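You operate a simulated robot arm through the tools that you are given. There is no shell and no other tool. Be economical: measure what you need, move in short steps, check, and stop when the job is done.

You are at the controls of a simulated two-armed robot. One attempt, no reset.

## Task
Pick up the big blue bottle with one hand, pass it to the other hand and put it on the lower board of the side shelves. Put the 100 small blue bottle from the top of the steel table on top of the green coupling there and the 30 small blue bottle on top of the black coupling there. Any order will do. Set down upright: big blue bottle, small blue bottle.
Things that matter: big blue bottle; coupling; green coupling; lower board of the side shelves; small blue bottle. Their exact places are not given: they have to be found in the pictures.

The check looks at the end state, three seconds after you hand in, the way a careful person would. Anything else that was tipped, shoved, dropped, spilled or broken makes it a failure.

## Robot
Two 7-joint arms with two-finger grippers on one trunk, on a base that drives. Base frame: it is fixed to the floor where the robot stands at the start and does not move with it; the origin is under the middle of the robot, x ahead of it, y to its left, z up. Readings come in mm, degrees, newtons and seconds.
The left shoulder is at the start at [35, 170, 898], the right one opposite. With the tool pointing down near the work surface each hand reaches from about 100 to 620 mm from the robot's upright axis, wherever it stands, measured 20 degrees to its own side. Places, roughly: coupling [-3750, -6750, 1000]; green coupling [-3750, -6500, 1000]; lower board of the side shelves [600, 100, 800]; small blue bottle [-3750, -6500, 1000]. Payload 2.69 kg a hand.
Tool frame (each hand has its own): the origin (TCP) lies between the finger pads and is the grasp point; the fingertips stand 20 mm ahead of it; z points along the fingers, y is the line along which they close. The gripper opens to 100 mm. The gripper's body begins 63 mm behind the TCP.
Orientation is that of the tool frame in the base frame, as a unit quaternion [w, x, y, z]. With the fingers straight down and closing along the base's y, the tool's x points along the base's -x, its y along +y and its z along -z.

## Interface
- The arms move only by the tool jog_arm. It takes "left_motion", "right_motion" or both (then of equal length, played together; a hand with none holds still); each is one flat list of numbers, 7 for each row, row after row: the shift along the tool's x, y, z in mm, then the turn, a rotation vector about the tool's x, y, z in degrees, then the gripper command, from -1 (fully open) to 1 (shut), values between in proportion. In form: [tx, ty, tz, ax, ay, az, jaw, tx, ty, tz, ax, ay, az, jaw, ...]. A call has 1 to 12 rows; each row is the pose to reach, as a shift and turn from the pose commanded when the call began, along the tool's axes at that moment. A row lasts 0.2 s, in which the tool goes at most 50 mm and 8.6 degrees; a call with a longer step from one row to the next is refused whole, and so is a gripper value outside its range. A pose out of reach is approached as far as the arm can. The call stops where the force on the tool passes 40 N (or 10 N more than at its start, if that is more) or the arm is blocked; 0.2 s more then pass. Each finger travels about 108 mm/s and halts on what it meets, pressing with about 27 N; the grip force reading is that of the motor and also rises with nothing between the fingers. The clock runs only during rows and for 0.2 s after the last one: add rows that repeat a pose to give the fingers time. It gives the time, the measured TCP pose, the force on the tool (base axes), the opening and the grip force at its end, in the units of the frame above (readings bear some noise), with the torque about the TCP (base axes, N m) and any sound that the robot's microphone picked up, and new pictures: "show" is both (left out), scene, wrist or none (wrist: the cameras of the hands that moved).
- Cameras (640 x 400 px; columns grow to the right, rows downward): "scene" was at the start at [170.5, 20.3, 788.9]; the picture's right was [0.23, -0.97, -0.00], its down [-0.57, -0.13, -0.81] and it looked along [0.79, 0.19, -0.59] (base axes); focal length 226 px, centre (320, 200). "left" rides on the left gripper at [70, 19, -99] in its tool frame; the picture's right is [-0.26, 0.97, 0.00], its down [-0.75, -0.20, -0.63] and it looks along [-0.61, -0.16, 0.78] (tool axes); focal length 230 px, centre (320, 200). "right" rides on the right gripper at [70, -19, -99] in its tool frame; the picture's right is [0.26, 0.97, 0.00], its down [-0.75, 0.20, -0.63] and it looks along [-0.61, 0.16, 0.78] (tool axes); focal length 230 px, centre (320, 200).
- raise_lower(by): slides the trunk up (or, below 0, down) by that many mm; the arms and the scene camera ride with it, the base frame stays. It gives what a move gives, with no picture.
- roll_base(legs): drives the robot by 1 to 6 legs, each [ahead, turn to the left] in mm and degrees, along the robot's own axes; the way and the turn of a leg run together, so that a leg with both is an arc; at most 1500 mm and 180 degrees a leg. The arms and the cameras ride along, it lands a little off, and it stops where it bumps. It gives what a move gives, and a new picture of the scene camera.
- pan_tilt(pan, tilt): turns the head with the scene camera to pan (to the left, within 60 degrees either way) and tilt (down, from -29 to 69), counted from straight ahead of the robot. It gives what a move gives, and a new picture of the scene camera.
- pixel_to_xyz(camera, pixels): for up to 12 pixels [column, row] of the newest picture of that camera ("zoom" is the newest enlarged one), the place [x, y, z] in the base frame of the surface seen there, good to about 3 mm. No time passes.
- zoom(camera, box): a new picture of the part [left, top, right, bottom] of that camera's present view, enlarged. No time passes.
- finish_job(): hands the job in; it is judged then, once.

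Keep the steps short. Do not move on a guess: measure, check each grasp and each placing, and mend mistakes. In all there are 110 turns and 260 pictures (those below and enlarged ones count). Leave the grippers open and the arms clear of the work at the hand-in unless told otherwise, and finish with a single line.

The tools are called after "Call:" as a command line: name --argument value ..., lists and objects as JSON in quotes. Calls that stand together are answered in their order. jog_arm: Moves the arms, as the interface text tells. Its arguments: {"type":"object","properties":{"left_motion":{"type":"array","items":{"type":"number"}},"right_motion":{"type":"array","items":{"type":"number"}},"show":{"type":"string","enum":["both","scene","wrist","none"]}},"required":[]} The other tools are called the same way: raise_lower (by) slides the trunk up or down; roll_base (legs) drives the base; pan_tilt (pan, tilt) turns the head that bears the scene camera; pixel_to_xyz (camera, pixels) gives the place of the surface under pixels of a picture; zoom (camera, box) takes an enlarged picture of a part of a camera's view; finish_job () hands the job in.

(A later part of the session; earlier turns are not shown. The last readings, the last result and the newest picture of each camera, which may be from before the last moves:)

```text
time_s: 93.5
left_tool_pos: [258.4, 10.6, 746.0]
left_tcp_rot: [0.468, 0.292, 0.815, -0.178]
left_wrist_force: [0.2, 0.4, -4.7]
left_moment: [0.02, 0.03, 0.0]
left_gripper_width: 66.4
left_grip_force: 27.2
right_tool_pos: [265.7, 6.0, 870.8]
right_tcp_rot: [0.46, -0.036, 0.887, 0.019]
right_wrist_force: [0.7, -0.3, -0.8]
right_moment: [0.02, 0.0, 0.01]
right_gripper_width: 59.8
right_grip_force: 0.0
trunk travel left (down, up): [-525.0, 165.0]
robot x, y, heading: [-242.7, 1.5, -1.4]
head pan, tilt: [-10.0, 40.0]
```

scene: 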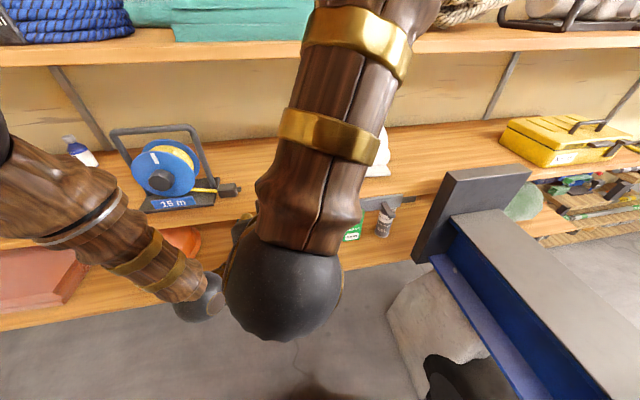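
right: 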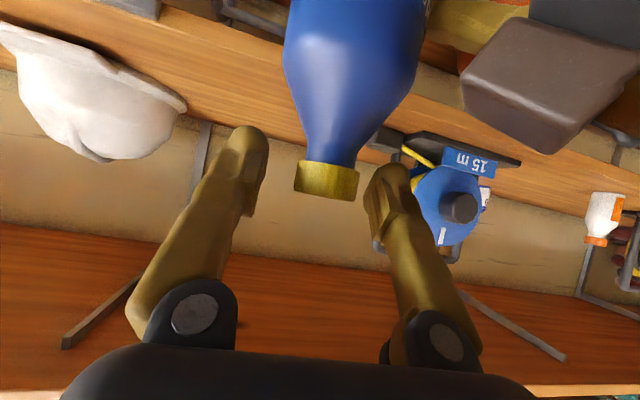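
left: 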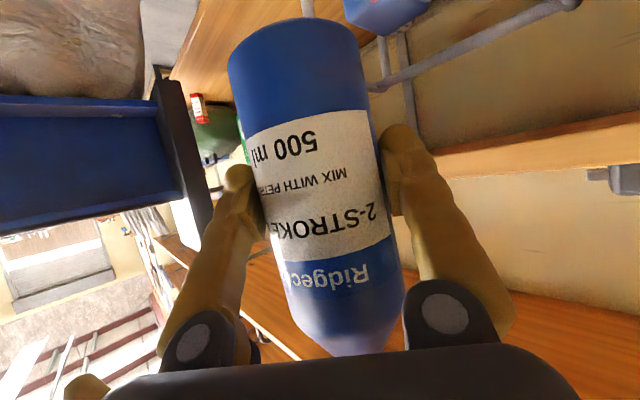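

TCP projects to (320,189) and the cap is there. Closing the right hand.

Call:
jog_arm --right_motion '[0, 0, 0, 0, 0, 0, 0.2, 0, 0, 0, 0, 0, 0, 0.6, 0, 0, 0, 0, 0, 0, 1, 0, 0, 0, 0, 0, 0, 1, 0, 0, 0, 0, 0, 0, 1]' --show "wrist"

```text
time_s: 94.7
left_tool_pos: [258.9, 10.8, 746.9]
left_tcp_rot: [0.468, 0.292, 0.815, -0.179]
left_wrist_force: [-5.4, -11.5, 0.9]
left_moment: [0.86, -0.29, -0.05]
left_gripper_width: 66.5
left_grip_force: 26.8
right_tool_pos: [263.7, 6.6, 871.5]
right_tcp_rot: [0.46, -0.037, 0.887, 0.021]
right_wrist_force: [4.7, 9.7, -0.9]
right_moment: [0.54, -0.31, -0.06]
right_gripper_width: 29.8
right_grip_force: 27.1
trunk travel left (down, up): [-525.0, 165.0]
robot x, y, heading: [-243.4, 2.4, -1.1]
head pan, tilt: [-10.0, 40.0]
```

right: 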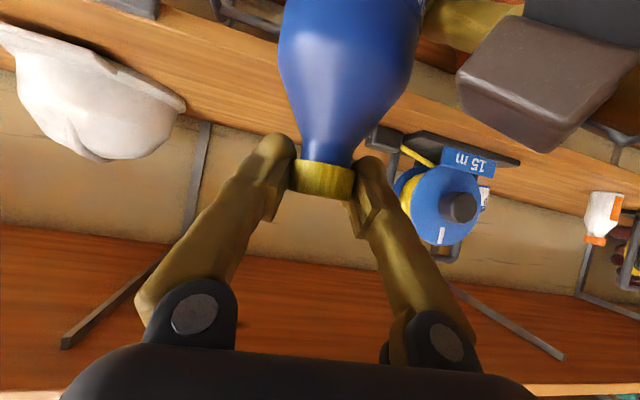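

Cap gripped (29.8 mm, 27 N) with a side tension of about 11 N. I ease the right hand 3 mm toward +y, then open the left.

Call:
jog_arm --left_motion '[0, 0, 0, 0, 0, 0, 1, 0, 0, 0, 0, 0, 0, 0.5, 0, 0, 0, 0, 0, 0, -0.3, 0, 0, 0, 0, 0, 0, -0.7, 0, 0, 0, 0, 0, 0, -1, 0, 0, 0, 0, 0, 0, -1]' --right_motion '[-0.5, 3, 1, 0, 0, 0, 1, -0.5, 3, 1, 0, 0, 0, 1, -0.5, 3, 1, 0, 0, 0, 1, -0.5, 3, 1, 0, 0, 0, 1, -0.5, 3, 1, 0, 0, 0, 1, -0.5, 3, 1, 0, 0, 0, 1]' --show "wrist"

```text
time_s: 96.1
left_tool_pos: [258.5, 10.5, 747.5]
left_tcp_rot: [0.469, 0.291, 0.815, -0.178]
left_wrist_force: [-0.2, -1.3, 0.1]
left_moment: [0.0, 0.0, 0.02]
left_gripper_width: 100.0
left_grip_force: 0.0
right_tool_pos: [265.2, 10.1, 871.5]
right_tcp_rot: [0.46, -0.036, 0.887, 0.019]
right_wrist_force: [0.7, 0.6, 0.1]
right_moment: [0.03, -0.01, -0.02]
right_gripper_width: 29.8
right_grip_force: 27.1
trunk travel left (down, up): [-525.0, 165.0]
robot x, y, heading: [-239.6, 1.8, -1.0]
head pan, tilt: [-10.0, 40.0]
```

right: 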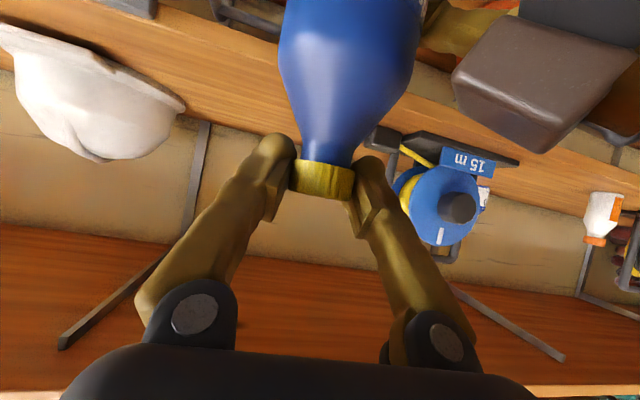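
left: 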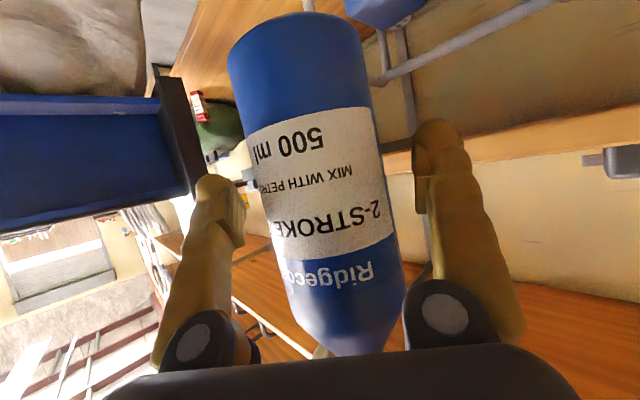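

Left open, no pull. I withdraw the left hand straight back along its approach.

Call:
jog_arm --left_motion '[20, 0, -34.8, 0, 0, 0, -1, 40, 0, -69.6, 0, 0, 0, -1, 60, 0, -104.5, 0, 0, 0, -1, 79.8, 0, -139.3, 0, 0, 0, -1, 79.8, 0, -139.3, 0, 0, 0, -1]' --show "both"

```text
time_s: 97.3
left_tool_pos: [134.0, 116.5, 745.2]
left_tcp_rot: [0.468, 0.291, 0.815, -0.178]
left_wrist_force: [0.7, -0.5, 0.3]
left_moment: [-0.01, 0.01, -0.02]
left_gripper_width: 100.2
left_grip_force: 0.1
right_tool_pos: [265.0, 10.2, 871.8]
right_tcp_rot: [0.459, -0.037, 0.887, 0.019]
right_wrist_force: [-0.2, -0.9, -0.7]
right_moment: [0.03, 0.01, 0.02]
right_gripper_width: 29.7
right_grip_force: 27.2
trunk travel left (down, up): [-525.0, 165.0]
robot x, y, heading: [-247.1, -0.5, -1.2]
head pan, tilt: [-10.0, 40.0]
```

scene: 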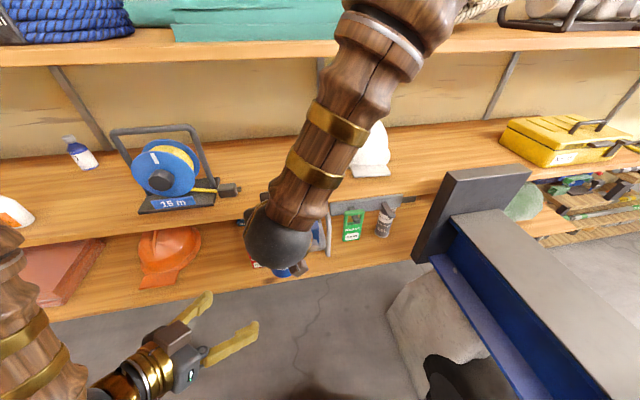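
left: 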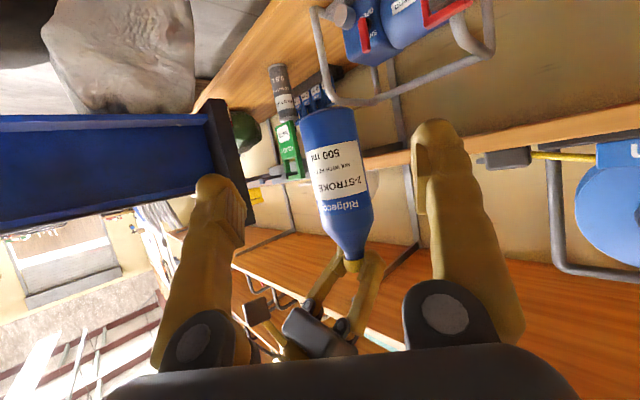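

Bottle hangs upright from the right hand. I move the left hand clear, raise the trunk 140 mm and then drive forward.

Call:
jog_arm --left_motion '[19, 20, -33.5, 0, 0, 0, -1, 37, 40, -67, 0, 0, 0, -1, 56, 60, -100.6, 0, 0, 0, -1]' --show "none"

Call:
raise_lower --by 140

Call:
roll_base --legs '[[100, 0]]'

Call:
zoom --camera "right" --box '[0, 0, 640, 400]'

```text
time_s: 98.1
left_tool_pos: [86.1, 236.1, 749.6]
left_tcp_rot: [0.468, 0.291, 0.815, -0.179]
left_wrist_force: [0.5, -0.2, -0.1]
left_moment: [-0.01, 0.02, -0.03]
left_gripper_width: 100.1
left_grip_force: 0.1
right_tool_pos: [263.5, 9.6, 871.7]
right_tcp_rot: [0.46, -0.037, 0.887, 0.02]
right_wrist_force: [-1.0, 0.4, -0.2]
right_moment: [0.0, -0.01, -0.02]
right_gripper_width: 29.6
right_grip_force: 26.8
trunk travel left (down, up): [-525.0, 165.0]
robot x, y, heading: [-240.0, -0.3, -1.3]
head pan, tilt: [-10.0, 40.0]
```

```text
time_s: 99.8
left_tool_pos: [87.3, 235.5, 887.4]
left_tcp_rot: [0.468, 0.292, 0.815, -0.179]
left_wrist_force: [-0.5, -0.4, 0.2]
left_moment: [-0.01, 0.0, -0.02]
left_gripper_width: 100.2
left_grip_force: 0.1
right_tool_pos: [266.1, 9.7, 1009.4]
right_tcp_rot: [0.46, -0.037, 0.887, 0.02]
right_wrist_force: [-0.9, -0.2, -4.4]
right_moment: [-0.01, -0.04, 0.02]
right_gripper_width: 29.3
right_grip_force: 27.1
trunk travel left (down, up): [-665.0, 25.0]
robot x, y, heading: [-246.1, 0.3, -1.2]
head pan, tilt: [-10.0, 40.0]
```

```text
time_s: 100.9
left_tool_pos: [190.0, 231.9, 888.5]
left_tcp_rot: [0.468, 0.291, 0.815, -0.179]
left_wrist_force: [1.8, 1.0, -0.4]
left_moment: [-0.02, 0.01, -0.02]
left_gripper_width: 100.1
left_grip_force: 0.1
right_tool_pos: [368.3, 6.8, 1010.6]
right_tcp_rot: [0.459, -0.036, 0.887, 0.019]
right_wrist_force: [0.4, 1.0, -5.3]
right_moment: [0.02, -0.01, 0.02]
right_gripper_width: 29.4
right_grip_force: 26.9
trunk travel left (down, up): [-665.0, 25.0]
robot x, y, heading: [-140.3, -2.1, -1.3]
head pan, tilt: [-10.0, 40.0]
```

scene: 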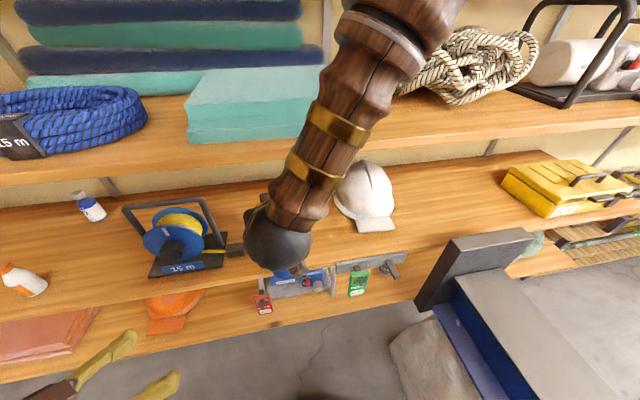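

```text
1.00 times, centred on (320, 200) of right (not enlarged: the box is as wide or as high as the picture)
```

zoom: 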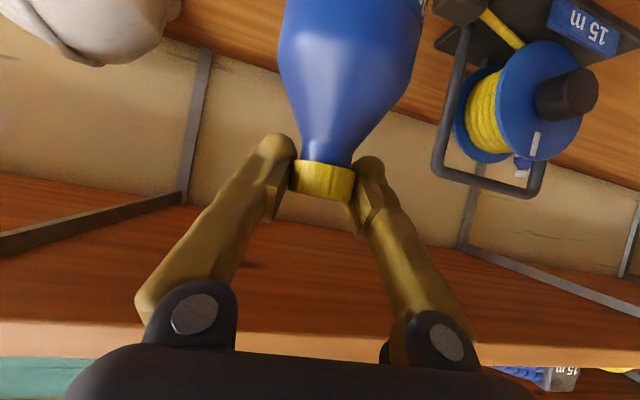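

Bottle weight (about 5 N) shows on the right hand and its bottom is at ≈814. I measure the plug and helmet edges near the landing spot.

Call:
pixel_to_xyz --camera "scene" --pixels '[[240, 255], [236, 243], [372, 228], [345, 215], [250, 280], [340, 240], [330, 200]]'

Call:
roll_base --legs '[[155, 0]]'

```text
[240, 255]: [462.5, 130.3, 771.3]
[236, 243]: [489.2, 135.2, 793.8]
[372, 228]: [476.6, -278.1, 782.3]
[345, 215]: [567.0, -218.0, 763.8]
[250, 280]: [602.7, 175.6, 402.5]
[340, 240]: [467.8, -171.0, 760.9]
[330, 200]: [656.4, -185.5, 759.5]
```

```text
time_s: 102.2
left_tool_pos: [271.6, 232.2, 899.6]
left_tcp_rot: [0.482, 0.294, 0.807, -0.173]
left_wrist_force: [-1.4, 0.7, 0.9]
left_moment: [-0.01, 0.0, 0.0]
left_gripper_width: 99.9
left_grip_force: 0.1
right_tool_pos: [430.2, 9.6, 1017.5]
right_tcp_rot: [0.459, -0.043, 0.887, 0.023]
right_wrist_force: [0.8, 0.6, -4.4]
right_moment: [0.0, 0.03, 0.01]
right_gripper_width: 28.3
right_grip_force: 27.1
trunk travel left (down, up): [-665.0, 25.0]
robot x, y, heading: [-20.7, -9.0, -1.2]
head pan, tilt: [-10.0, 40.0]
stopped in leg 1: the force on the tool passed its limit at 119 N (the readings are from after the stop); the commanded pose is now the measured one
```

scene: 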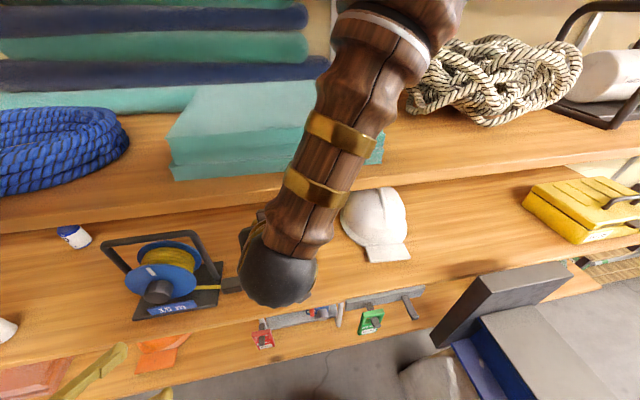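

The arm bumped something (119 N), so I check. Where is the forearm relative to the upper board, and how is the bottle?

Call:
pixel_to_xyz --camera "scene" --pixels '[[395, 15], [370, 60], [345, 110], [335, 130], [320, 185], [300, 230], [275, 280], [235, 170], [250, 200], [420, 150], [230, 280], [280, 150]]'

Call:
zoom --camera "right" --box '[0, 0, 640, 400]'

Call:
zoom --camera "left" --box '[0, 0, 640, 400]'

```text
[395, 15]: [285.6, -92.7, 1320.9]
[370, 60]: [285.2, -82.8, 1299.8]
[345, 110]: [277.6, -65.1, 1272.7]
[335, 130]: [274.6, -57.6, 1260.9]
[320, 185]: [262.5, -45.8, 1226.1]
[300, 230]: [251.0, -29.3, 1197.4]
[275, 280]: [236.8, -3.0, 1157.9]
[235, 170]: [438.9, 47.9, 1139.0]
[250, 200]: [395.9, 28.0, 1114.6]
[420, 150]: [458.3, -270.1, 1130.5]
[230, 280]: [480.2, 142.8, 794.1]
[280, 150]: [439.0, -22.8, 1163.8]
```

```text
1.00 times, centred on (320, 200) of right (not enlarged: the box is as wide or as high as the picture)
```

zoom: 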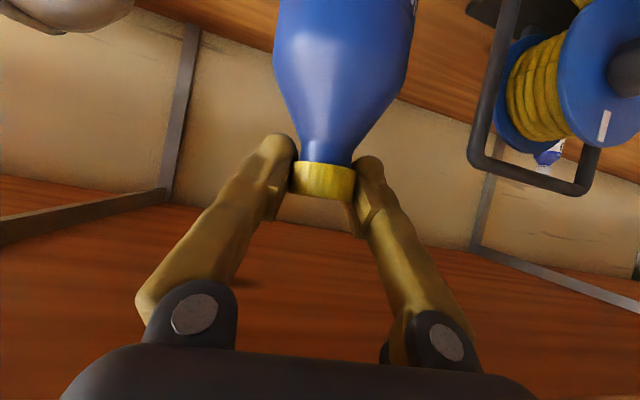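

```text
1.00 times, centred on (320, 200) of left (not enlarged: the box is as wide or as high as the picture)
```

zoom: 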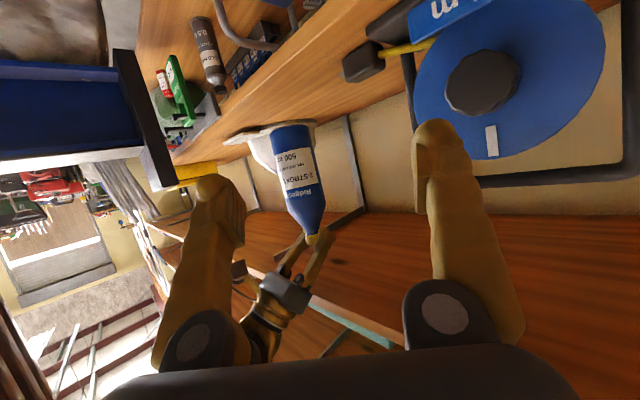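

The block on top of the right gripper (z≈1115) met the front edge of the board above (z≈1105–1133). The bottle is still held fine. I back off 60 mm and lower the trunk 30 mm.

Call:
roll_base --legs '[[-60, 0]]'

Call:
raise_lower --by -30

```text
time_s: 103.1
left_tool_pos: [228.8, 232.8, 895.7]
left_tcp_rot: [0.477, 0.292, 0.81, -0.174]
left_wrist_force: [-1.2, 0.3, 1.8]
left_moment: [0.07, 0.04, 0.04]
left_gripper_width: 100.2
left_grip_force: 0.0
right_tool_pos: [387.6, 10.3, 1007.9]
right_tcp_rot: [0.451, -0.044, 0.891, 0.025]
right_wrist_force: [-0.7, -1.3, -2.8]
right_moment: [-0.01, -0.01, 0.05]
right_gripper_width: 28.2
right_grip_force: 27.3
trunk travel left (down, up): [-665.0, 25.0]
robot x, y, heading: [-86.3, 0.6, -1.2]
head pan, tilt: [-10.0, 40.0]
```

scene: 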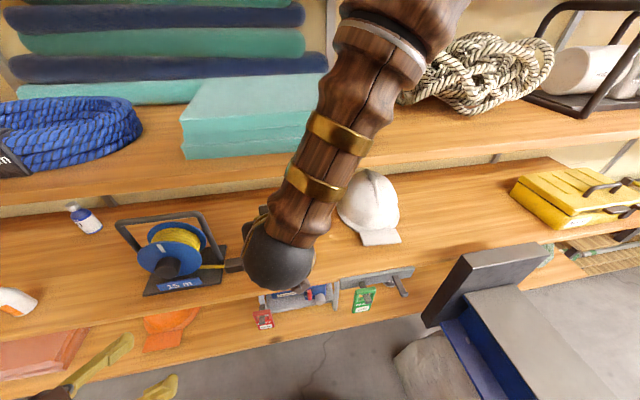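

```text
time_s: 103.9
left_tool_pos: [233.8, 232.7, 864.8]
left_tcp_rot: [0.476, 0.291, 0.812, -0.173]
left_wrist_force: [1.1, -0.6, -0.1]
left_moment: [0.0, 0.05, -0.01]
left_gripper_width: 99.9
left_grip_force: 0.0
right_tool_pos: [392.2, 7.7, 977.4]
right_tcp_rot: [0.449, -0.042, 0.892, 0.024]
right_wrist_force: [1.9, -0.4, -4.0]
right_moment: [0.04, 0.0, 0.04]
right_gripper_width: 28.0
right_grip_force: 27.2
trunk travel left (down, up): [-635.0, 55.0]
robot x, y, heading: [-88.4, 0.9, -1.0]
head pan, tilt: [-10.0, 40.0]
```

I check the bottle's bottom height with the left hand camera before crossing the board edge.

Call:
zoom --camera "left" --box '[160, 60, 480, 260]'

```text
2.00 times, centred on (320, 160) of left
```

zoom: 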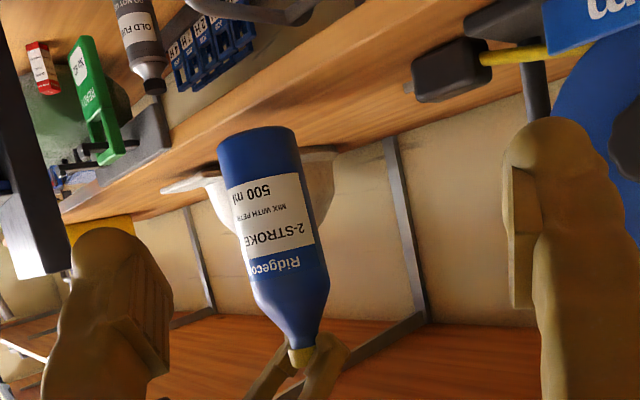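

Call:
pixel_to_xyz --camera "zoom" --pixels '[[225, 150], [255, 137], [290, 134], [228, 250], [300, 170], [250, 280], [325, 280], [283, 340], [300, 365], [320, 335], [430, 75], [300, 100]]'

```text
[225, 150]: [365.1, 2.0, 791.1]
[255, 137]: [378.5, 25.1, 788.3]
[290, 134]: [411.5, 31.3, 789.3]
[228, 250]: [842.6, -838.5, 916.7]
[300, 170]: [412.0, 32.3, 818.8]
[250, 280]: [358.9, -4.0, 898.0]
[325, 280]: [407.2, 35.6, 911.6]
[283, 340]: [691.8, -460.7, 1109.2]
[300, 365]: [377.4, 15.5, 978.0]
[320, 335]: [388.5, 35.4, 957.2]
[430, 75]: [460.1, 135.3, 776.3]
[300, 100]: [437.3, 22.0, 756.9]
```

Bottom at z≈788, 28 mm above the board. I drive 120 mm ahead.

Call:
roll_base --legs '[[120, 0]]'

Call:
zoom --camera "left" --box '[160, 20, 480, 220]'

```text
time_s: 105.2
left_tool_pos: [330.6, 230.1, 873.0]
left_tcp_rot: [0.489, 0.296, 0.803, -0.169]
left_wrist_force: [0.7, 1.1, -0.1]
left_moment: [-0.03, 0.02, 0.0]
left_gripper_width: 100.2
left_grip_force: 0.1
right_tool_pos: [473.6, 9.8, 986.6]
right_tcp_rot: [0.453, -0.046, 0.89, 0.026]
right_wrist_force: [1.7, -1.0, -4.2]
right_moment: [0.03, 0.02, 0.03]
right_gripper_width: 28.1
right_grip_force: 27.3
trunk travel left (down, up): [-635.0, 55.0]
robot x, y, heading: [31.4, -4.7, -1.1]
head pan, tilt: [-10.0, 40.0]
stopped in leg 1: the robot was blocked; the commanded pose is now the measured one
```

scene: 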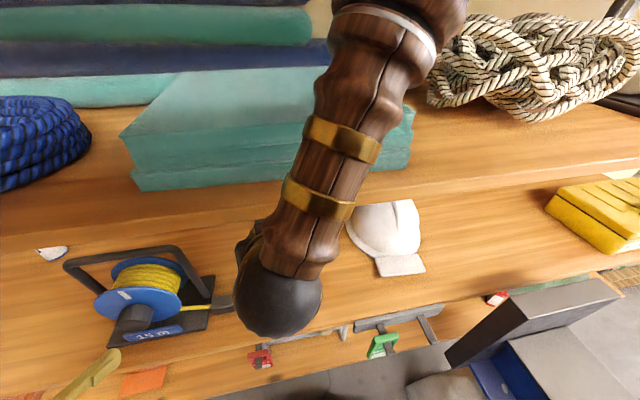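

```text
2.00 times, centred on (320, 120) of left
```

zoom: 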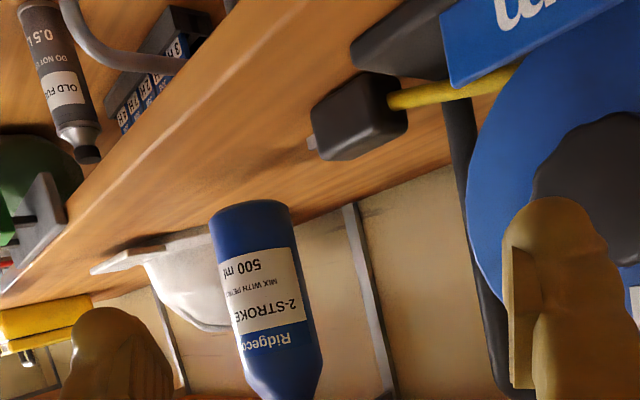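

The base is against the shelf at x=31, and the hand is at x=474. I extend the right arm 50 mm further in.

Call:
jog_arm --right_motion '[-14.6, -2.6, 20.1, 0, 0, 0, 1, -29.3, -5.3, 40.2, 0, 0, 0, 1, -29.3, -5.3, 40.2, 0, 0, 0, 1]' --show "wrist"

Call:
zoom --camera "left" --box '[160, 20, 480, 220]'

```text
time_s: 106.0
left_tool_pos: [318.4, 230.6, 875.4]
left_tcp_rot: [0.494, 0.297, 0.8, -0.169]
left_wrist_force: [0.1, -0.4, -1.1]
left_moment: [-0.01, 0.01, -0.07]
left_gripper_width: 100.0
left_grip_force: 0.1
right_tool_pos: [502.4, 11.9, 983.0]
right_tcp_rot: [0.448, -0.051, 0.892, 0.028]
right_wrist_force: [0.0, -0.2, -5.0]
right_moment: [0.05, 0.04, 0.0]
right_gripper_width: 27.8
right_grip_force: 26.9
trunk travel left (down, up): [-635.0, 55.0]
robot x, y, heading: [31.3, -8.6, -1.3]
head pan, tilt: [-10.0, 40.0]
```

right: 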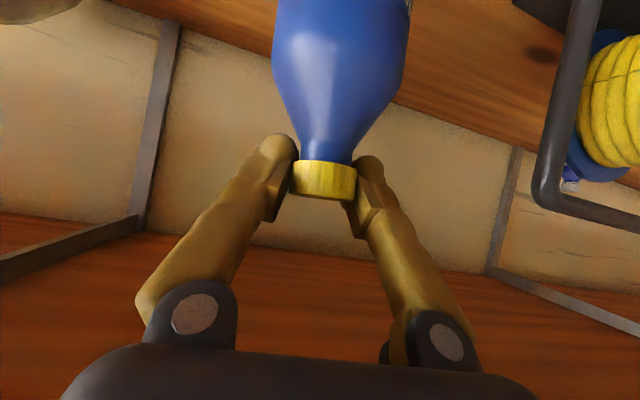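

```text
2.00 times, centred on (320, 120) of left
```

zoom: 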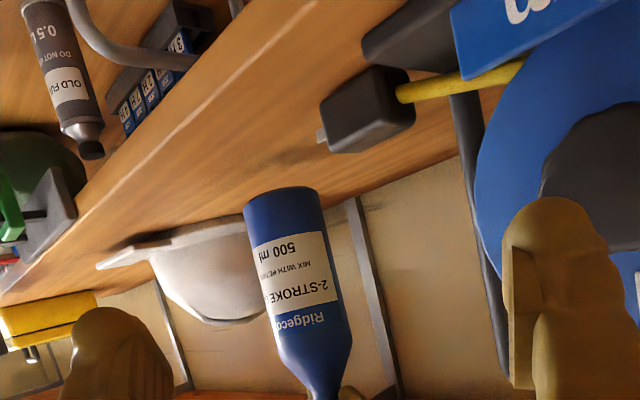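

Call:
pixel_to_xyz --camera "zoom" --pixels '[[248, 208], [285, 190], [318, 195], [260, 240], [322, 230], [285, 355], [345, 330], [200, 150], [230, 60]]'

```text
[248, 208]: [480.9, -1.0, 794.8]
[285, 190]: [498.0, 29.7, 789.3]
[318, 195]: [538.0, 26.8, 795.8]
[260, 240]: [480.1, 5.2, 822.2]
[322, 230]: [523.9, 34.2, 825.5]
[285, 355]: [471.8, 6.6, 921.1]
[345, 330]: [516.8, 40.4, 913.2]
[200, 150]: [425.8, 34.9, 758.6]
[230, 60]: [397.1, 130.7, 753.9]
```

Bottle leans about 4° (top toward the robot) and its bottom is at ≈790. I straighten it by +4° about y while lowering 24 mm.

Call:
jog_arm --right_motion '[6.5, 0, 4.7, 0, 2, 0, 1, 13, 0, 9.4, 0, 4, 0, 1, 19.4, 0, 14.1, 0, 4, 0, 1, 19.4, 0, 14.1, 0, 4, 0, 1]' --show "none"

Call:
zoom --camera "left" --box '[160, 20, 480, 220]'

Call:
pixel_to_xyz --camera "zoom" --pixels '[[252, 200], [285, 180], [320, 190], [262, 240], [270, 290], [285, 345], [240, 175]]'

```text
time_s: 107.0
left_tool_pos: [320.5, 230.0, 874.9]
left_tcp_rot: [0.493, 0.297, 0.8, -0.168]
left_wrist_force: [0.3, -0.1, -0.3]
left_moment: [-0.03, 0.01, 0.0]
left_gripper_width: 99.9
left_grip_force: 0.0
right_tool_pos: [508.5, 9.1, 962.9]
right_tcp_rot: [0.42, -0.048, 0.906, 0.024]
right_wrist_force: [0.1, 0.6, -4.0]
right_moment: [0.01, -0.02, 0.0]
right_gripper_width: 27.9
right_grip_force: 26.5
trunk travel left (down, up): [-635.0, 55.0]
robot x, y, heading: [30.4, -9.9, -1.2]
head pan, tilt: [-10.0, 40.0]
```

```text
2.00 times, centred on (320, 120) of left
```

zoom: 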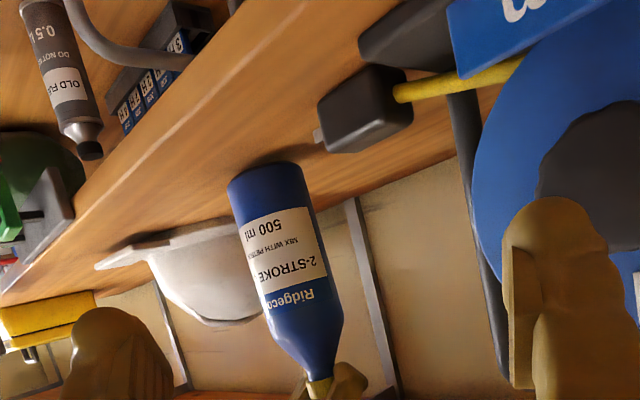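

```text
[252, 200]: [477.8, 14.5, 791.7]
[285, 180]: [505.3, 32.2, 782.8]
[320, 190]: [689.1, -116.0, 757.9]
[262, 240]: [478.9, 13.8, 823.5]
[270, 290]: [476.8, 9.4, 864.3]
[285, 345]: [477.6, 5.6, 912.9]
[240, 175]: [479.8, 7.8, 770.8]
```

Upright now, bottom at about 768. I lower 6 mm and watch the force.

Call:
jog_arm --right_motion '[2.3, 0, 2, 0, 0, 0, 1, 4.6, 0, 3.9, 0, 0, 0, 1, 4.6, 0, 3.9, 0, 0, 0, 1]' --show "none"

```text
time_s: 107.8
left_tool_pos: [322.0, 229.2, 876.8]
left_tcp_rot: [0.492, 0.298, 0.8, -0.169]
left_wrist_force: [0.1, 0.5, -0.2]
left_moment: [0.02, -0.02, -0.02]
left_gripper_width: 99.7
left_grip_force: 0.0
right_tool_pos: [514.4, 9.7, 959.6]
right_tcp_rot: [0.425, -0.048, 0.904, 0.025]
right_wrist_force: [0.2, 0.0, -4.7]
right_moment: [0.02, -0.07, -0.02]
right_gripper_width: 27.8
right_grip_force: 27.2
trunk travel left (down, up): [-635.0, 55.0]
robot x, y, heading: [24.7, -5.2, -1.3]
head pan, tilt: [-10.0, 40.0]
```

Call:
jog_arm --right_motion '[1.5, 0, 1.3, 0, 0, 0, 1, 3, 0, 2.6, 0, 0, 0, 1, 4.6, 0, 3.9, 0, 0, 0, 1, 4.6, 0, 3.9, 0, 0, 0, 1]' --show "none"

Call:
zoom --camera "left" --box '[160, 20, 480, 220]'

```text
time_s: 108.8
left_tool_pos: [322.0, 231.0, 877.1]
left_tcp_rot: [0.493, 0.297, 0.8, -0.168]
left_wrist_force: [-0.2, 0.0, 0.0]
left_moment: [0.01, -0.02, 0.02]
left_gripper_width: 100.2
left_grip_force: 0.1
right_tool_pos: [516.6, 9.6, 957.3]
right_tcp_rot: [0.428, -0.046, 0.902, 0.025]
right_wrist_force: [-1.3, 0.2, 3.4]
right_moment: [0.1, 0.39, 0.0]
right_gripper_width: 27.8
right_grip_force: 26.6
trunk travel left (down, up): [-635.0, 55.0]
robot x, y, heading: [31.3, -3.9, -1.2]
head pan, tilt: [-10.0, 40.0]
```

```text
2.00 times, centred on (320, 120) of left
```

zoom: 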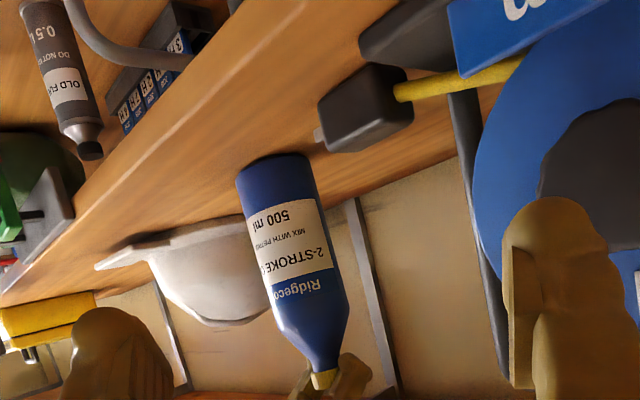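

Contact: force went from −4.7 to +3.4 N, so the bottle stands on the board. I open the right hand.

Call:
jog_arm --right_motion '[0, 0, 0, 0, 0, 0, 0.3, 0, 0, 0, 0, 0, 0, 0, 0, 0, 0, 0, 0, 0, -0.2, 0, 0, 0, 0, 0, 0, -0.2]' --show "wrist"

Call:
zoom --camera "left" --box '[160, 20, 480, 220]'

```text
time_s: 109.8
left_tool_pos: [322.5, 230.0, 877.3]
left_tcp_rot: [0.492, 0.298, 0.8, -0.169]
left_wrist_force: [-0.4, 0.0, 0.3]
left_moment: [-0.02, 0.01, 0.01]
left_gripper_width: 99.6
left_grip_force: 0.1
right_tool_pos: [516.6, 8.6, 955.7]
right_tcp_rot: [0.426, -0.047, 0.903, 0.025]
right_wrist_force: [0.2, -1.3, -0.5]
right_moment: [-0.05, -0.03, 0.03]
right_gripper_width: 59.9
right_grip_force: 0.1
trunk travel left (down, up): [-635.0, 55.0]
robot x, y, heading: [29.4, -4.2, -1.5]
head pan, tilt: [-10.0, 40.0]
```

right: 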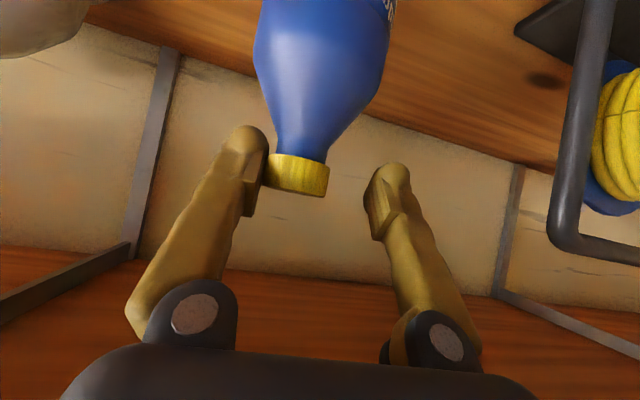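

```text
2.00 times, centred on (320, 120) of left
```

zoom: 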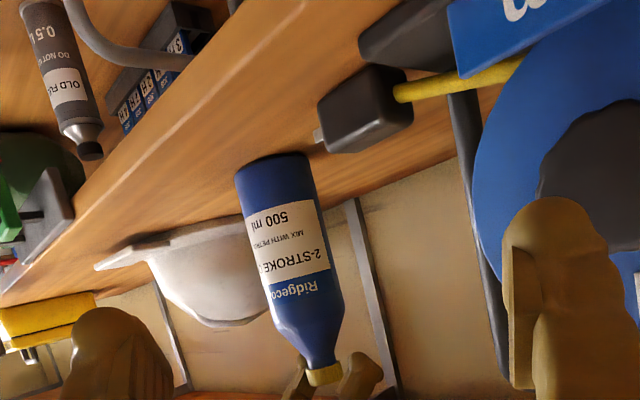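

Bottle stands upright. I centre the hand (12 mm to −y), withdraw horizontally 80 mm, then drive back.

Call:
jog_arm --right_motion '[0.8, -12, -1, 0, 0, 0, -0.4, 0.8, -12, -1, 0, 0, 0, -0.4, 18, -9, -21, 0, 0, 0, -0.4, 34.5, -6, -42, 0, 0, 0, -0.4, 51.4, -3.5, -62.4, 0, 0, 0, -0.4]' --show "wrist"

Call:
roll_base --legs '[[-350, 0]]'

```text
time_s: 111.0
left_tool_pos: [318.2, 230.5, 875.2]
left_tcp_rot: [0.493, 0.297, 0.8, -0.168]
left_wrist_force: [0.3, -0.4, 0.0]
left_moment: [-0.04, -0.04, 0.03]
left_gripper_width: 100.0
left_grip_force: 0.1
right_tool_pos: [434.1, -0.8, 955.9]
right_tcp_rot: [0.427, -0.047, 0.903, 0.025]
right_wrist_force: [-0.2, -0.5, 0.8]
right_moment: [0.02, -0.04, 0.01]
right_gripper_width: 70.2
right_grip_force: 0.1
trunk travel left (down, up): [-635.0, 55.0]
robot x, y, heading: [31.6, -6.3, -1.2]
head pan, tilt: [-10.0, 40.0]
```

right: 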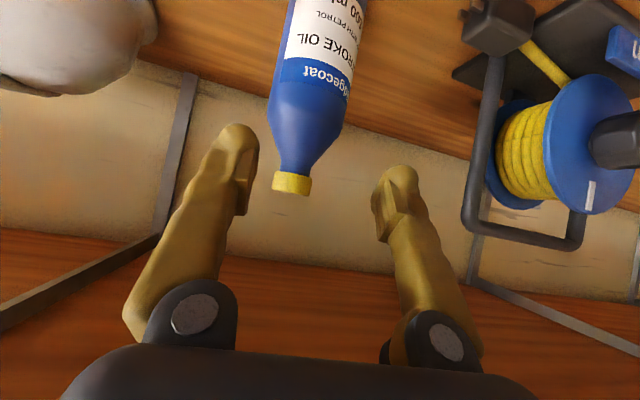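

```text
time_s: 113.3
left_tool_pos: [-27.7, 238.1, 873.2]
left_tcp_rot: [0.491, 0.296, 0.802, -0.169]
left_wrist_force: [-0.1, -0.4, 0.2]
left_moment: [0.03, -0.01, 0.0]
left_gripper_width: 100.0
left_grip_force: 0.0
right_tool_pos: [88.9, 7.3, 953.9]
right_tcp_rot: [0.425, -0.048, 0.904, 0.025]
right_wrist_force: [0.2, 0.4, 0.7]
right_moment: [0.01, -0.04, 0.0]
right_gripper_width: 69.9
right_grip_force: 0.1
trunk travel left (down, up): [-635.0, 55.0]
robot x, y, heading: [-321.2, 4.9, -1.2]
head pan, tilt: [-10.0, 40.0]
```

scene: 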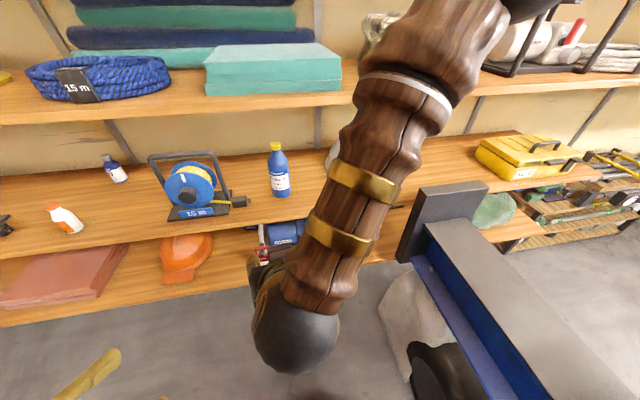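

The bottle stands upright on the board. Task part one is done. Now I move the right arm out of the centre of the view and turn toward −y to plan the way to the steel table.

Call:
jog_arm --right_motion '[2.8, -45, -3.8, 0, 0, 0, -1, 5.7, -90, -7.6, 0, 0, 0, -1, 8.5, -135, -11.5, 0, 0, 0, -1, 11, -179, -15, 0, 0, 0, -1]' --show "none"

Call:
roll_base --legs '[[-250, 0], [0, -88]]'

Call:
pan_tilt --pan 0 --tilt 15

Call:
pan_tilt --pan -45 --tilt 15

```text
time_s: 114.3
left_tool_pos: [-40.2, 238.1, 878.9]
left_tcp_rot: [0.498, 0.297, 0.798, -0.166]
left_wrist_force: [0.3, 0.2, -0.2]
left_moment: [0.01, -0.02, 0.0]
left_gripper_width: 99.9
left_grip_force: 0.0
right_tool_pos: [76.8, -111.4, 968.7]
right_tcp_rot: [0.43, -0.042, 0.902, 0.002]
right_wrist_force: [-0.1, 0.0, -0.1]
right_moment: [-0.02, 0.02, 0.03]
right_gripper_width: 100.2
right_grip_force: 0.1
right hand out of reach, approached as far as the arm can: row 3, 4
trunk travel left (down, up): [-635.0, 55.0]
robot x, y, heading: [-321.0, 0.8, -1.0]
head pan, tilt: [-10.0, 40.0]
```

```text
time_s: 115.6
left_tool_pos: [-95.4, 221.2, 886.1]
left_tcp_rot: [0.504, 0.315, 0.785, -0.175]
left_wrist_force: [-0.2, 0.7, 0.4]
left_moment: [0.0, 0.02, -0.02]
left_gripper_width: 99.9
left_grip_force: 0.1
right_tool_pos: [2.1, -134.6, 976.3]
right_tcp_rot: [0.439, -0.025, 0.898, -0.01]
right_wrist_force: [0.0, -0.3, 0.6]
right_moment: [0.02, 0.04, -0.01]
right_gripper_width: 100.0
right_grip_force: 0.0
trunk travel left (down, up): [-635.0, 55.0]
robot x, y, heading: [-370.2, -15.7, -8.6]
head pan, tilt: [-10.0, 40.0]
stopped in leg 1: the robot was blocked; the commanded pose is now the measured one
```

scene: 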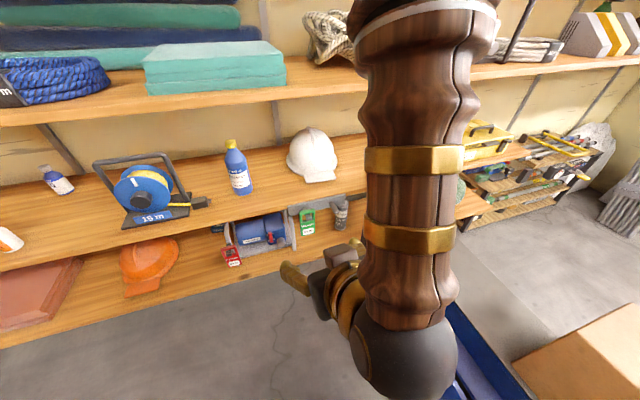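

```text
time_s: 116.5
left_tool_pos: [-96.3, 221.2, 886.2]
left_tcp_rot: [0.505, 0.316, 0.784, -0.175]
left_wrist_force: [-0.1, -0.4, -0.2]
left_moment: [-0.02, 0.03, -0.03]
left_gripper_width: 100.1
left_grip_force: 0.2
right_tool_pos: [1.1, -136.2, 977.4]
right_tcp_rot: [0.441, -0.024, 0.897, -0.01]
right_wrist_force: [0.9, 0.2, 1.2]
right_moment: [0.01, 0.0, 0.0]
right_gripper_width: 100.2
right_grip_force: 0.1
trunk travel left (down, up): [-635.0, 55.0]
robot x, y, heading: [-370.4, -19.1, -8.6]
head pan, tilt: [0.0, 15.0]
```

scene: 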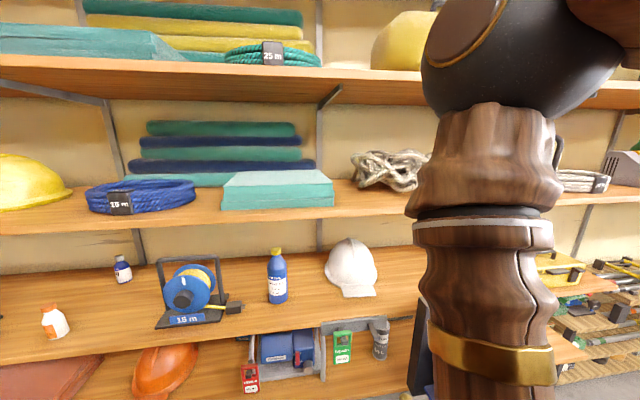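

```text
time_s: 117.6
left_tool_pos: [-98.2, 221.1, 887.0]
left_tcp_rot: [0.506, 0.315, 0.784, -0.174]
left_wrist_force: [-0.7, -0.2, 0.0]
left_moment: [-0.03, -0.02, 0.0]
left_gripper_width: 99.9
left_grip_force: 0.1
right_tool_pos: [-2.5, -135.1, 978.9]
right_tcp_rot: [0.44, -0.024, 0.897, -0.01]
right_wrist_force: [0.2, -0.7, -0.5]
right_moment: [0.0, 0.0, 0.04]
right_gripper_width: 100.0
right_grip_force: 0.0
trunk travel left (down, up): [-635.0, 55.0]
robot x, y, heading: [-372.4, -15.8, -8.5]
head pan, tilt: [-45.0, 15.0]
```

scene: 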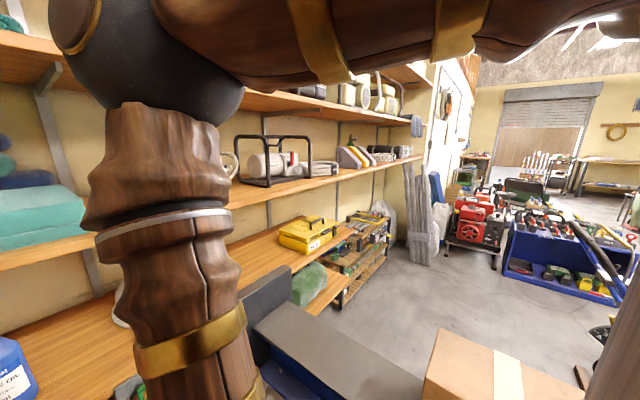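

The robot met something behind it at x≈−370. I move forward again and turn left (+y side), the way the floor looked free, to survey the route.

Call:
roll_base --legs '[[70, 8.6], [0, 90]]'

Call:
pan_tilt --pan 35 --tilt 25

Call:
roll_base --legs '[[0, 55]]'

Call:
roll_base --legs '[[0, 55]]'

```text
time_s: 122.5
left_tool_pos: [-570.7, 213.1, 889.1]
left_tcp_rot: [0.465, -0.383, 0.753, 0.266]
left_wrist_force: [35.0, 5.3, -0.1]
left_moment: [0.05, -0.29, -1.32]
left_gripper_width: 80.7
left_grip_force: 0.0
right_tool_pos: [-232.9, 357.6, 978.3]
right_tcp_rot: [-0.295, 0.693, -0.571, -0.327]
right_wrist_force: [0.6, -0.2, 0.1]
right_moment: [0.01, -0.01, -0.02]
right_gripper_width: 99.9
right_grip_force: 0.0
trunk travel left (down, up): [-635.0, 55.0]
robot x, y, heading: [-292.8, -24.0, 89.2]
head pan, tilt: [-45.0, 15.0]
```

scene: 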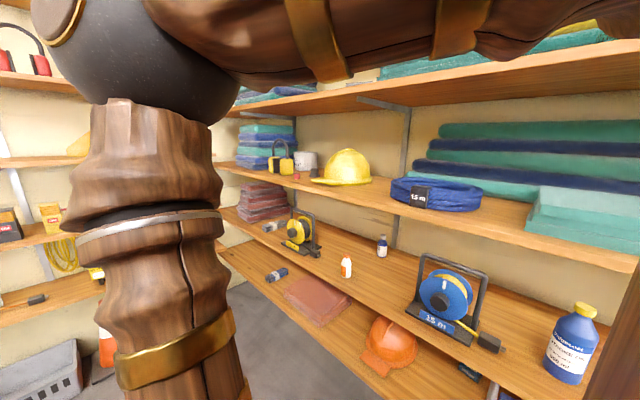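

```text
time_s: 124.1
left_tool_pos: [-574.9, 195.8, 890.0]
left_tcp_rot: [0.469, -0.38, 0.75, 0.27]
left_wrist_force: [-8.8, -28.3, -4.5]
left_moment: [-0.1, -0.22, 1.54]
left_gripper_width: 99.5
left_grip_force: 0.1
right_tool_pos: [-232.9, 343.7, 985.2]
right_tcp_rot: [-0.305, 0.687, -0.571, -0.329]
right_wrist_force: [-0.2, -0.3, -0.3]
right_moment: [-0.01, 0.0, 0.0]
right_gripper_width: 100.1
right_grip_force: 0.1
trunk travel left (down, up): [-635.0, 55.0]
robot x, y, heading: [-294.9, -24.7, 89.5]
head pan, tilt: [35.0, 25.0]
```

scene: 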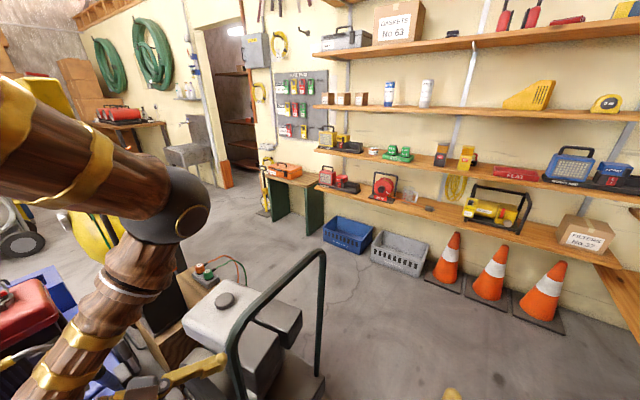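

```text
time_s: 127.0
left_tool_pos: [-637.1, -123.6, 890.3]
left_tcp_rot: [-0.293, 0.681, -0.492, -0.456]
left_wrist_force: [-0.5, -0.4, 0.0]
left_moment: [-0.04, 0.02, 0.02]
left_gripper_width: 100.1
left_grip_force: 0.0
right_tool_pos: [-559.6, 242.3, 985.3]
right_tcp_rot: [-0.121, 0.872, -0.197, -0.432]
right_wrist_force: [0.6, 0.3, -0.5]
right_moment: [0.0, -0.02, -0.01]
right_gripper_width: 100.0
right_grip_force: 0.0
trunk travel left (down, up): [-635.0, 55.0]
robot x, y, heading: [-289.8, -21.8, 143.5]
head pan, tilt: [35.0, 25.0]
```

scene: 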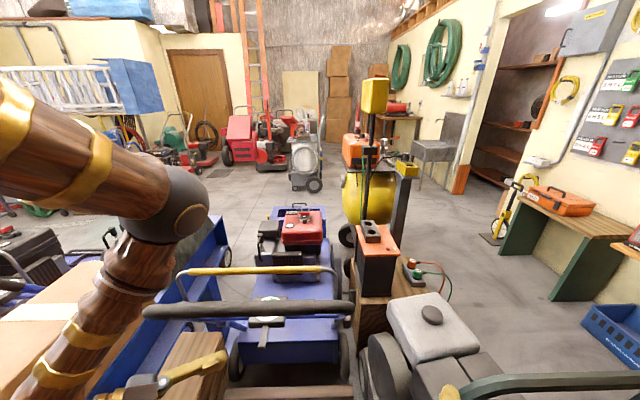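

```text
time_s: 129.9
left_tool_pos: [-391.1, -358.3, 892.4]
left_tcp_rot: [-0.047, 0.827, -0.125, -0.546]
left_wrist_force: [-0.6, 0.8, -0.4]
left_moment: [0.05, 0.01, -0.01]
left_gripper_width: 99.7
left_grip_force: 0.1
right_tool_pos: [-649.2, -79.2, 991.1]
right_tcp_rot: [0.087, 0.863, 0.217, -0.447]
right_wrist_force: [0.4, -0.4, -0.1]
right_moment: [0.02, -0.01, -0.02]
right_gripper_width: 99.8
right_grip_force: 0.0
trunk travel left (down, up): [-635.0, 55.0]
robot x, y, heading: [-290.7, -14.5, -161.4]
head pan, tilt: [35.0, 25.0]
```

scene: 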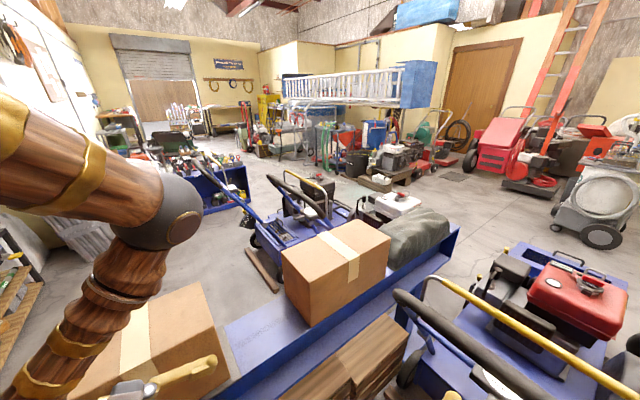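

The robot stands in a pocket: trailer to the −y side, machines to the −x side. The exit is along the shelf to +y. I measure obstacle outlines in this view.

Call:
pixel_to_xyz --camera "scene" --pixels '[[455, 235], [360, 240], [245, 320], [430, 300], [510, 250], [600, 235], [260, 265], [215, 170], [380, 185], [270, 130], [330, 190], [510, 190]]'

Call:
roll_base --legs '[[0, -65]]'

```text
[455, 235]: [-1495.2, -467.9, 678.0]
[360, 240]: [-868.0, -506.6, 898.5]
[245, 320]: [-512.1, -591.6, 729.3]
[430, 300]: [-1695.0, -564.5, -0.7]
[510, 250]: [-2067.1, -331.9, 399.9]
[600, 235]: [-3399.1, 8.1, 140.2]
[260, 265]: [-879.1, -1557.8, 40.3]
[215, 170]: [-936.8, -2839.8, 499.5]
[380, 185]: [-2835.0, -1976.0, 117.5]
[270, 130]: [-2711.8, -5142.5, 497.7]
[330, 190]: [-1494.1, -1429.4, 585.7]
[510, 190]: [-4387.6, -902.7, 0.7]
```

```text
time_s: 133.2
left_tool_pos: [-633.8, -83.2, 898.2]
left_tcp_rot: [-0.331, 0.629, -0.546, -0.443]
left_wrist_force: [-0.5, 0.0, 0.7]
left_moment: [-0.02, -0.01, 0.02]
left_gripper_width: 100.0
left_grip_force: 0.1
right_tool_pos: [-490.9, 275.0, 996.8]
right_tcp_rot: [-0.17, 0.841, -0.279, -0.431]
right_wrist_force: [-0.6, -0.3, 0.5]
right_moment: [0.01, -0.01, 0.02]
right_gripper_width: 99.8
right_grip_force: 0.1
trunk travel left (down, up): [-635.0, 55.0]
robot x, y, heading: [-298.7, -18.6, 134.3]
head pan, tilt: [35.0, 25.0]
```

scene: 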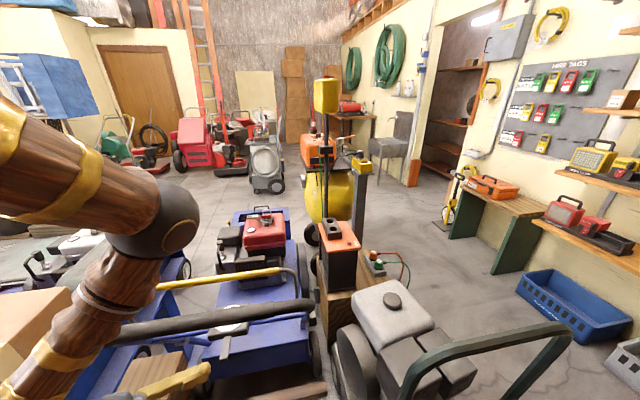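

Call:
pixel_to_xyz --camera "scene" --pixels '[[565, 335], [400, 370], [440, 320], [500, 400], [405, 265], [340, 235], [360, 170], [265, 210], [460, 210], [455, 165], [420, 260], [550, 315]]'

Call:
pixel_to_xyz --camera "scene" --pixels '[[490, 300], [495, 272], [230, 275], [290, 350], [300, 175], [215, 170], [270, 190], [325, 80], [350, 330], [520, 290], [325, 155], [190, 340]]'

```text
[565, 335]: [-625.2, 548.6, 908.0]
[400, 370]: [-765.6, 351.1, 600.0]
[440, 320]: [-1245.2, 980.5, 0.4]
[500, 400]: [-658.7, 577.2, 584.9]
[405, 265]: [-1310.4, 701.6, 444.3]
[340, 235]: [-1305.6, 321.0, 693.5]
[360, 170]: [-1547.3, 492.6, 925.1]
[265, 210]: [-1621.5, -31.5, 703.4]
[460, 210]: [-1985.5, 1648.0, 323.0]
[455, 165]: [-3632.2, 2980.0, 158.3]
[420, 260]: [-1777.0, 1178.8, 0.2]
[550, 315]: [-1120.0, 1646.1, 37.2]
```

```text
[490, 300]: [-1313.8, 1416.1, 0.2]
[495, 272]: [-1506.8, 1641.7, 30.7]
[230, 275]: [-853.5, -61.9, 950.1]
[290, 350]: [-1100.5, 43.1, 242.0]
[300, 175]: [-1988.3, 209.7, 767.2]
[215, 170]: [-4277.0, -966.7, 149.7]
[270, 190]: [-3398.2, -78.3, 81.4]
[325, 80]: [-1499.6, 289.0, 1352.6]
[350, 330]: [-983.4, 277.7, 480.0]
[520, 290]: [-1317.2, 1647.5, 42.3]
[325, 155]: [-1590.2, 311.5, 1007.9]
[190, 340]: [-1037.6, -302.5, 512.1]
```

The generator's frame (top z≈908, around (−625,549)) is what the left hand brushed. To avoid it, I bring the left hand inward by 150 mm before turning.

Call:
jog_arm --left_motion '[-12, -27, 23, 0, 0, 0, -1, -24.5, -54.5, 45.5, 0, 0, 0, -1, -37, -82, 68, 0, 0, 0, -1, -49, -109, 91, 0, 0, 0, -1, -49, -109, 91, 0, 0, 0, -1]' --show "scene"

```text
time_s: 134.4
left_tool_pos: [-536.3, 27.3, 902.5]
left_tcp_rot: [-0.332, 0.625, -0.545, -0.45]
left_wrist_force: [-0.3, 0.1, -0.5]
left_moment: [-0.03, -0.03, -0.01]
left_gripper_width: 100.3
left_grip_force: 0.0
right_tool_pos: [-479.0, 269.3, 1001.6]
right_tcp_rot: [-0.179, 0.835, -0.284, -0.435]
right_wrist_force: [0.6, 0.4, -0.2]
right_moment: [0.0, 0.04, 0.03]
right_gripper_width: 100.0
right_grip_force: 0.1
trunk travel left (down, up): [-635.0, 55.0]
robot x, y, heading: [-293.3, -20.0, 134.2]
head pan, tilt: [35.0, 25.0]
```

scene: 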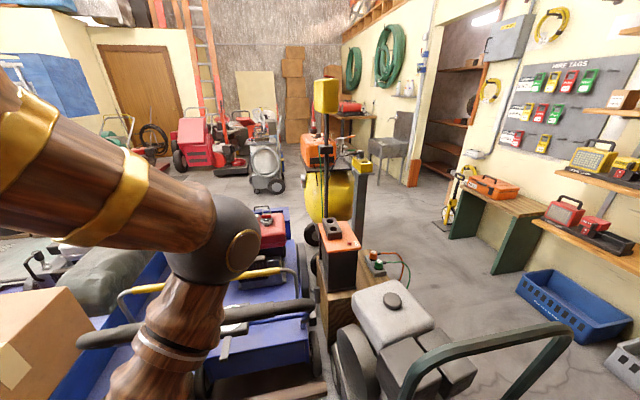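

Left hand is now within 141 mm of the axis. I drive: turn to ~62°, 350 mm ahead, turn to 90°, then along the aisle.

Call:
roll_base --legs '[[0, -72], [350, 0], [0, 28], [350, 0]]'

```text
time_s: 143.2
left_tool_pos: [-280.5, 844.1, 903.7]
left_tcp_rot: [0.474, -0.38, 0.738, 0.296]
left_wrist_force: [0.3, 0.1, -0.5]
left_moment: [0.0, -0.03, 0.0]
left_gripper_width: 99.9
left_grip_force: 0.0
right_tool_pos: [-71.9, 980.3, 1002.3]
right_tcp_rot: [-0.327, 0.671, -0.575, -0.337]
right_wrist_force: [-0.1, 0.1, 0.1]
right_moment: [-0.01, 0.0, -0.01]
right_gripper_width: 99.9
right_grip_force: 0.0
trunk travel left (down, up): [-635.0, 55.0]
robot x, y, heading: [-141.1, 642.4, 90.3]
head pan, tilt: [35.0, 25.0]
```

scene: 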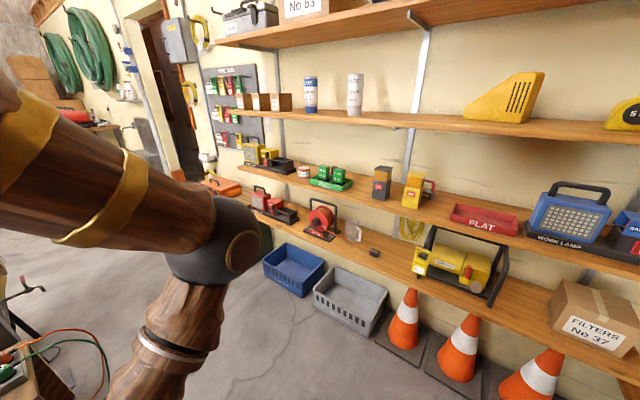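

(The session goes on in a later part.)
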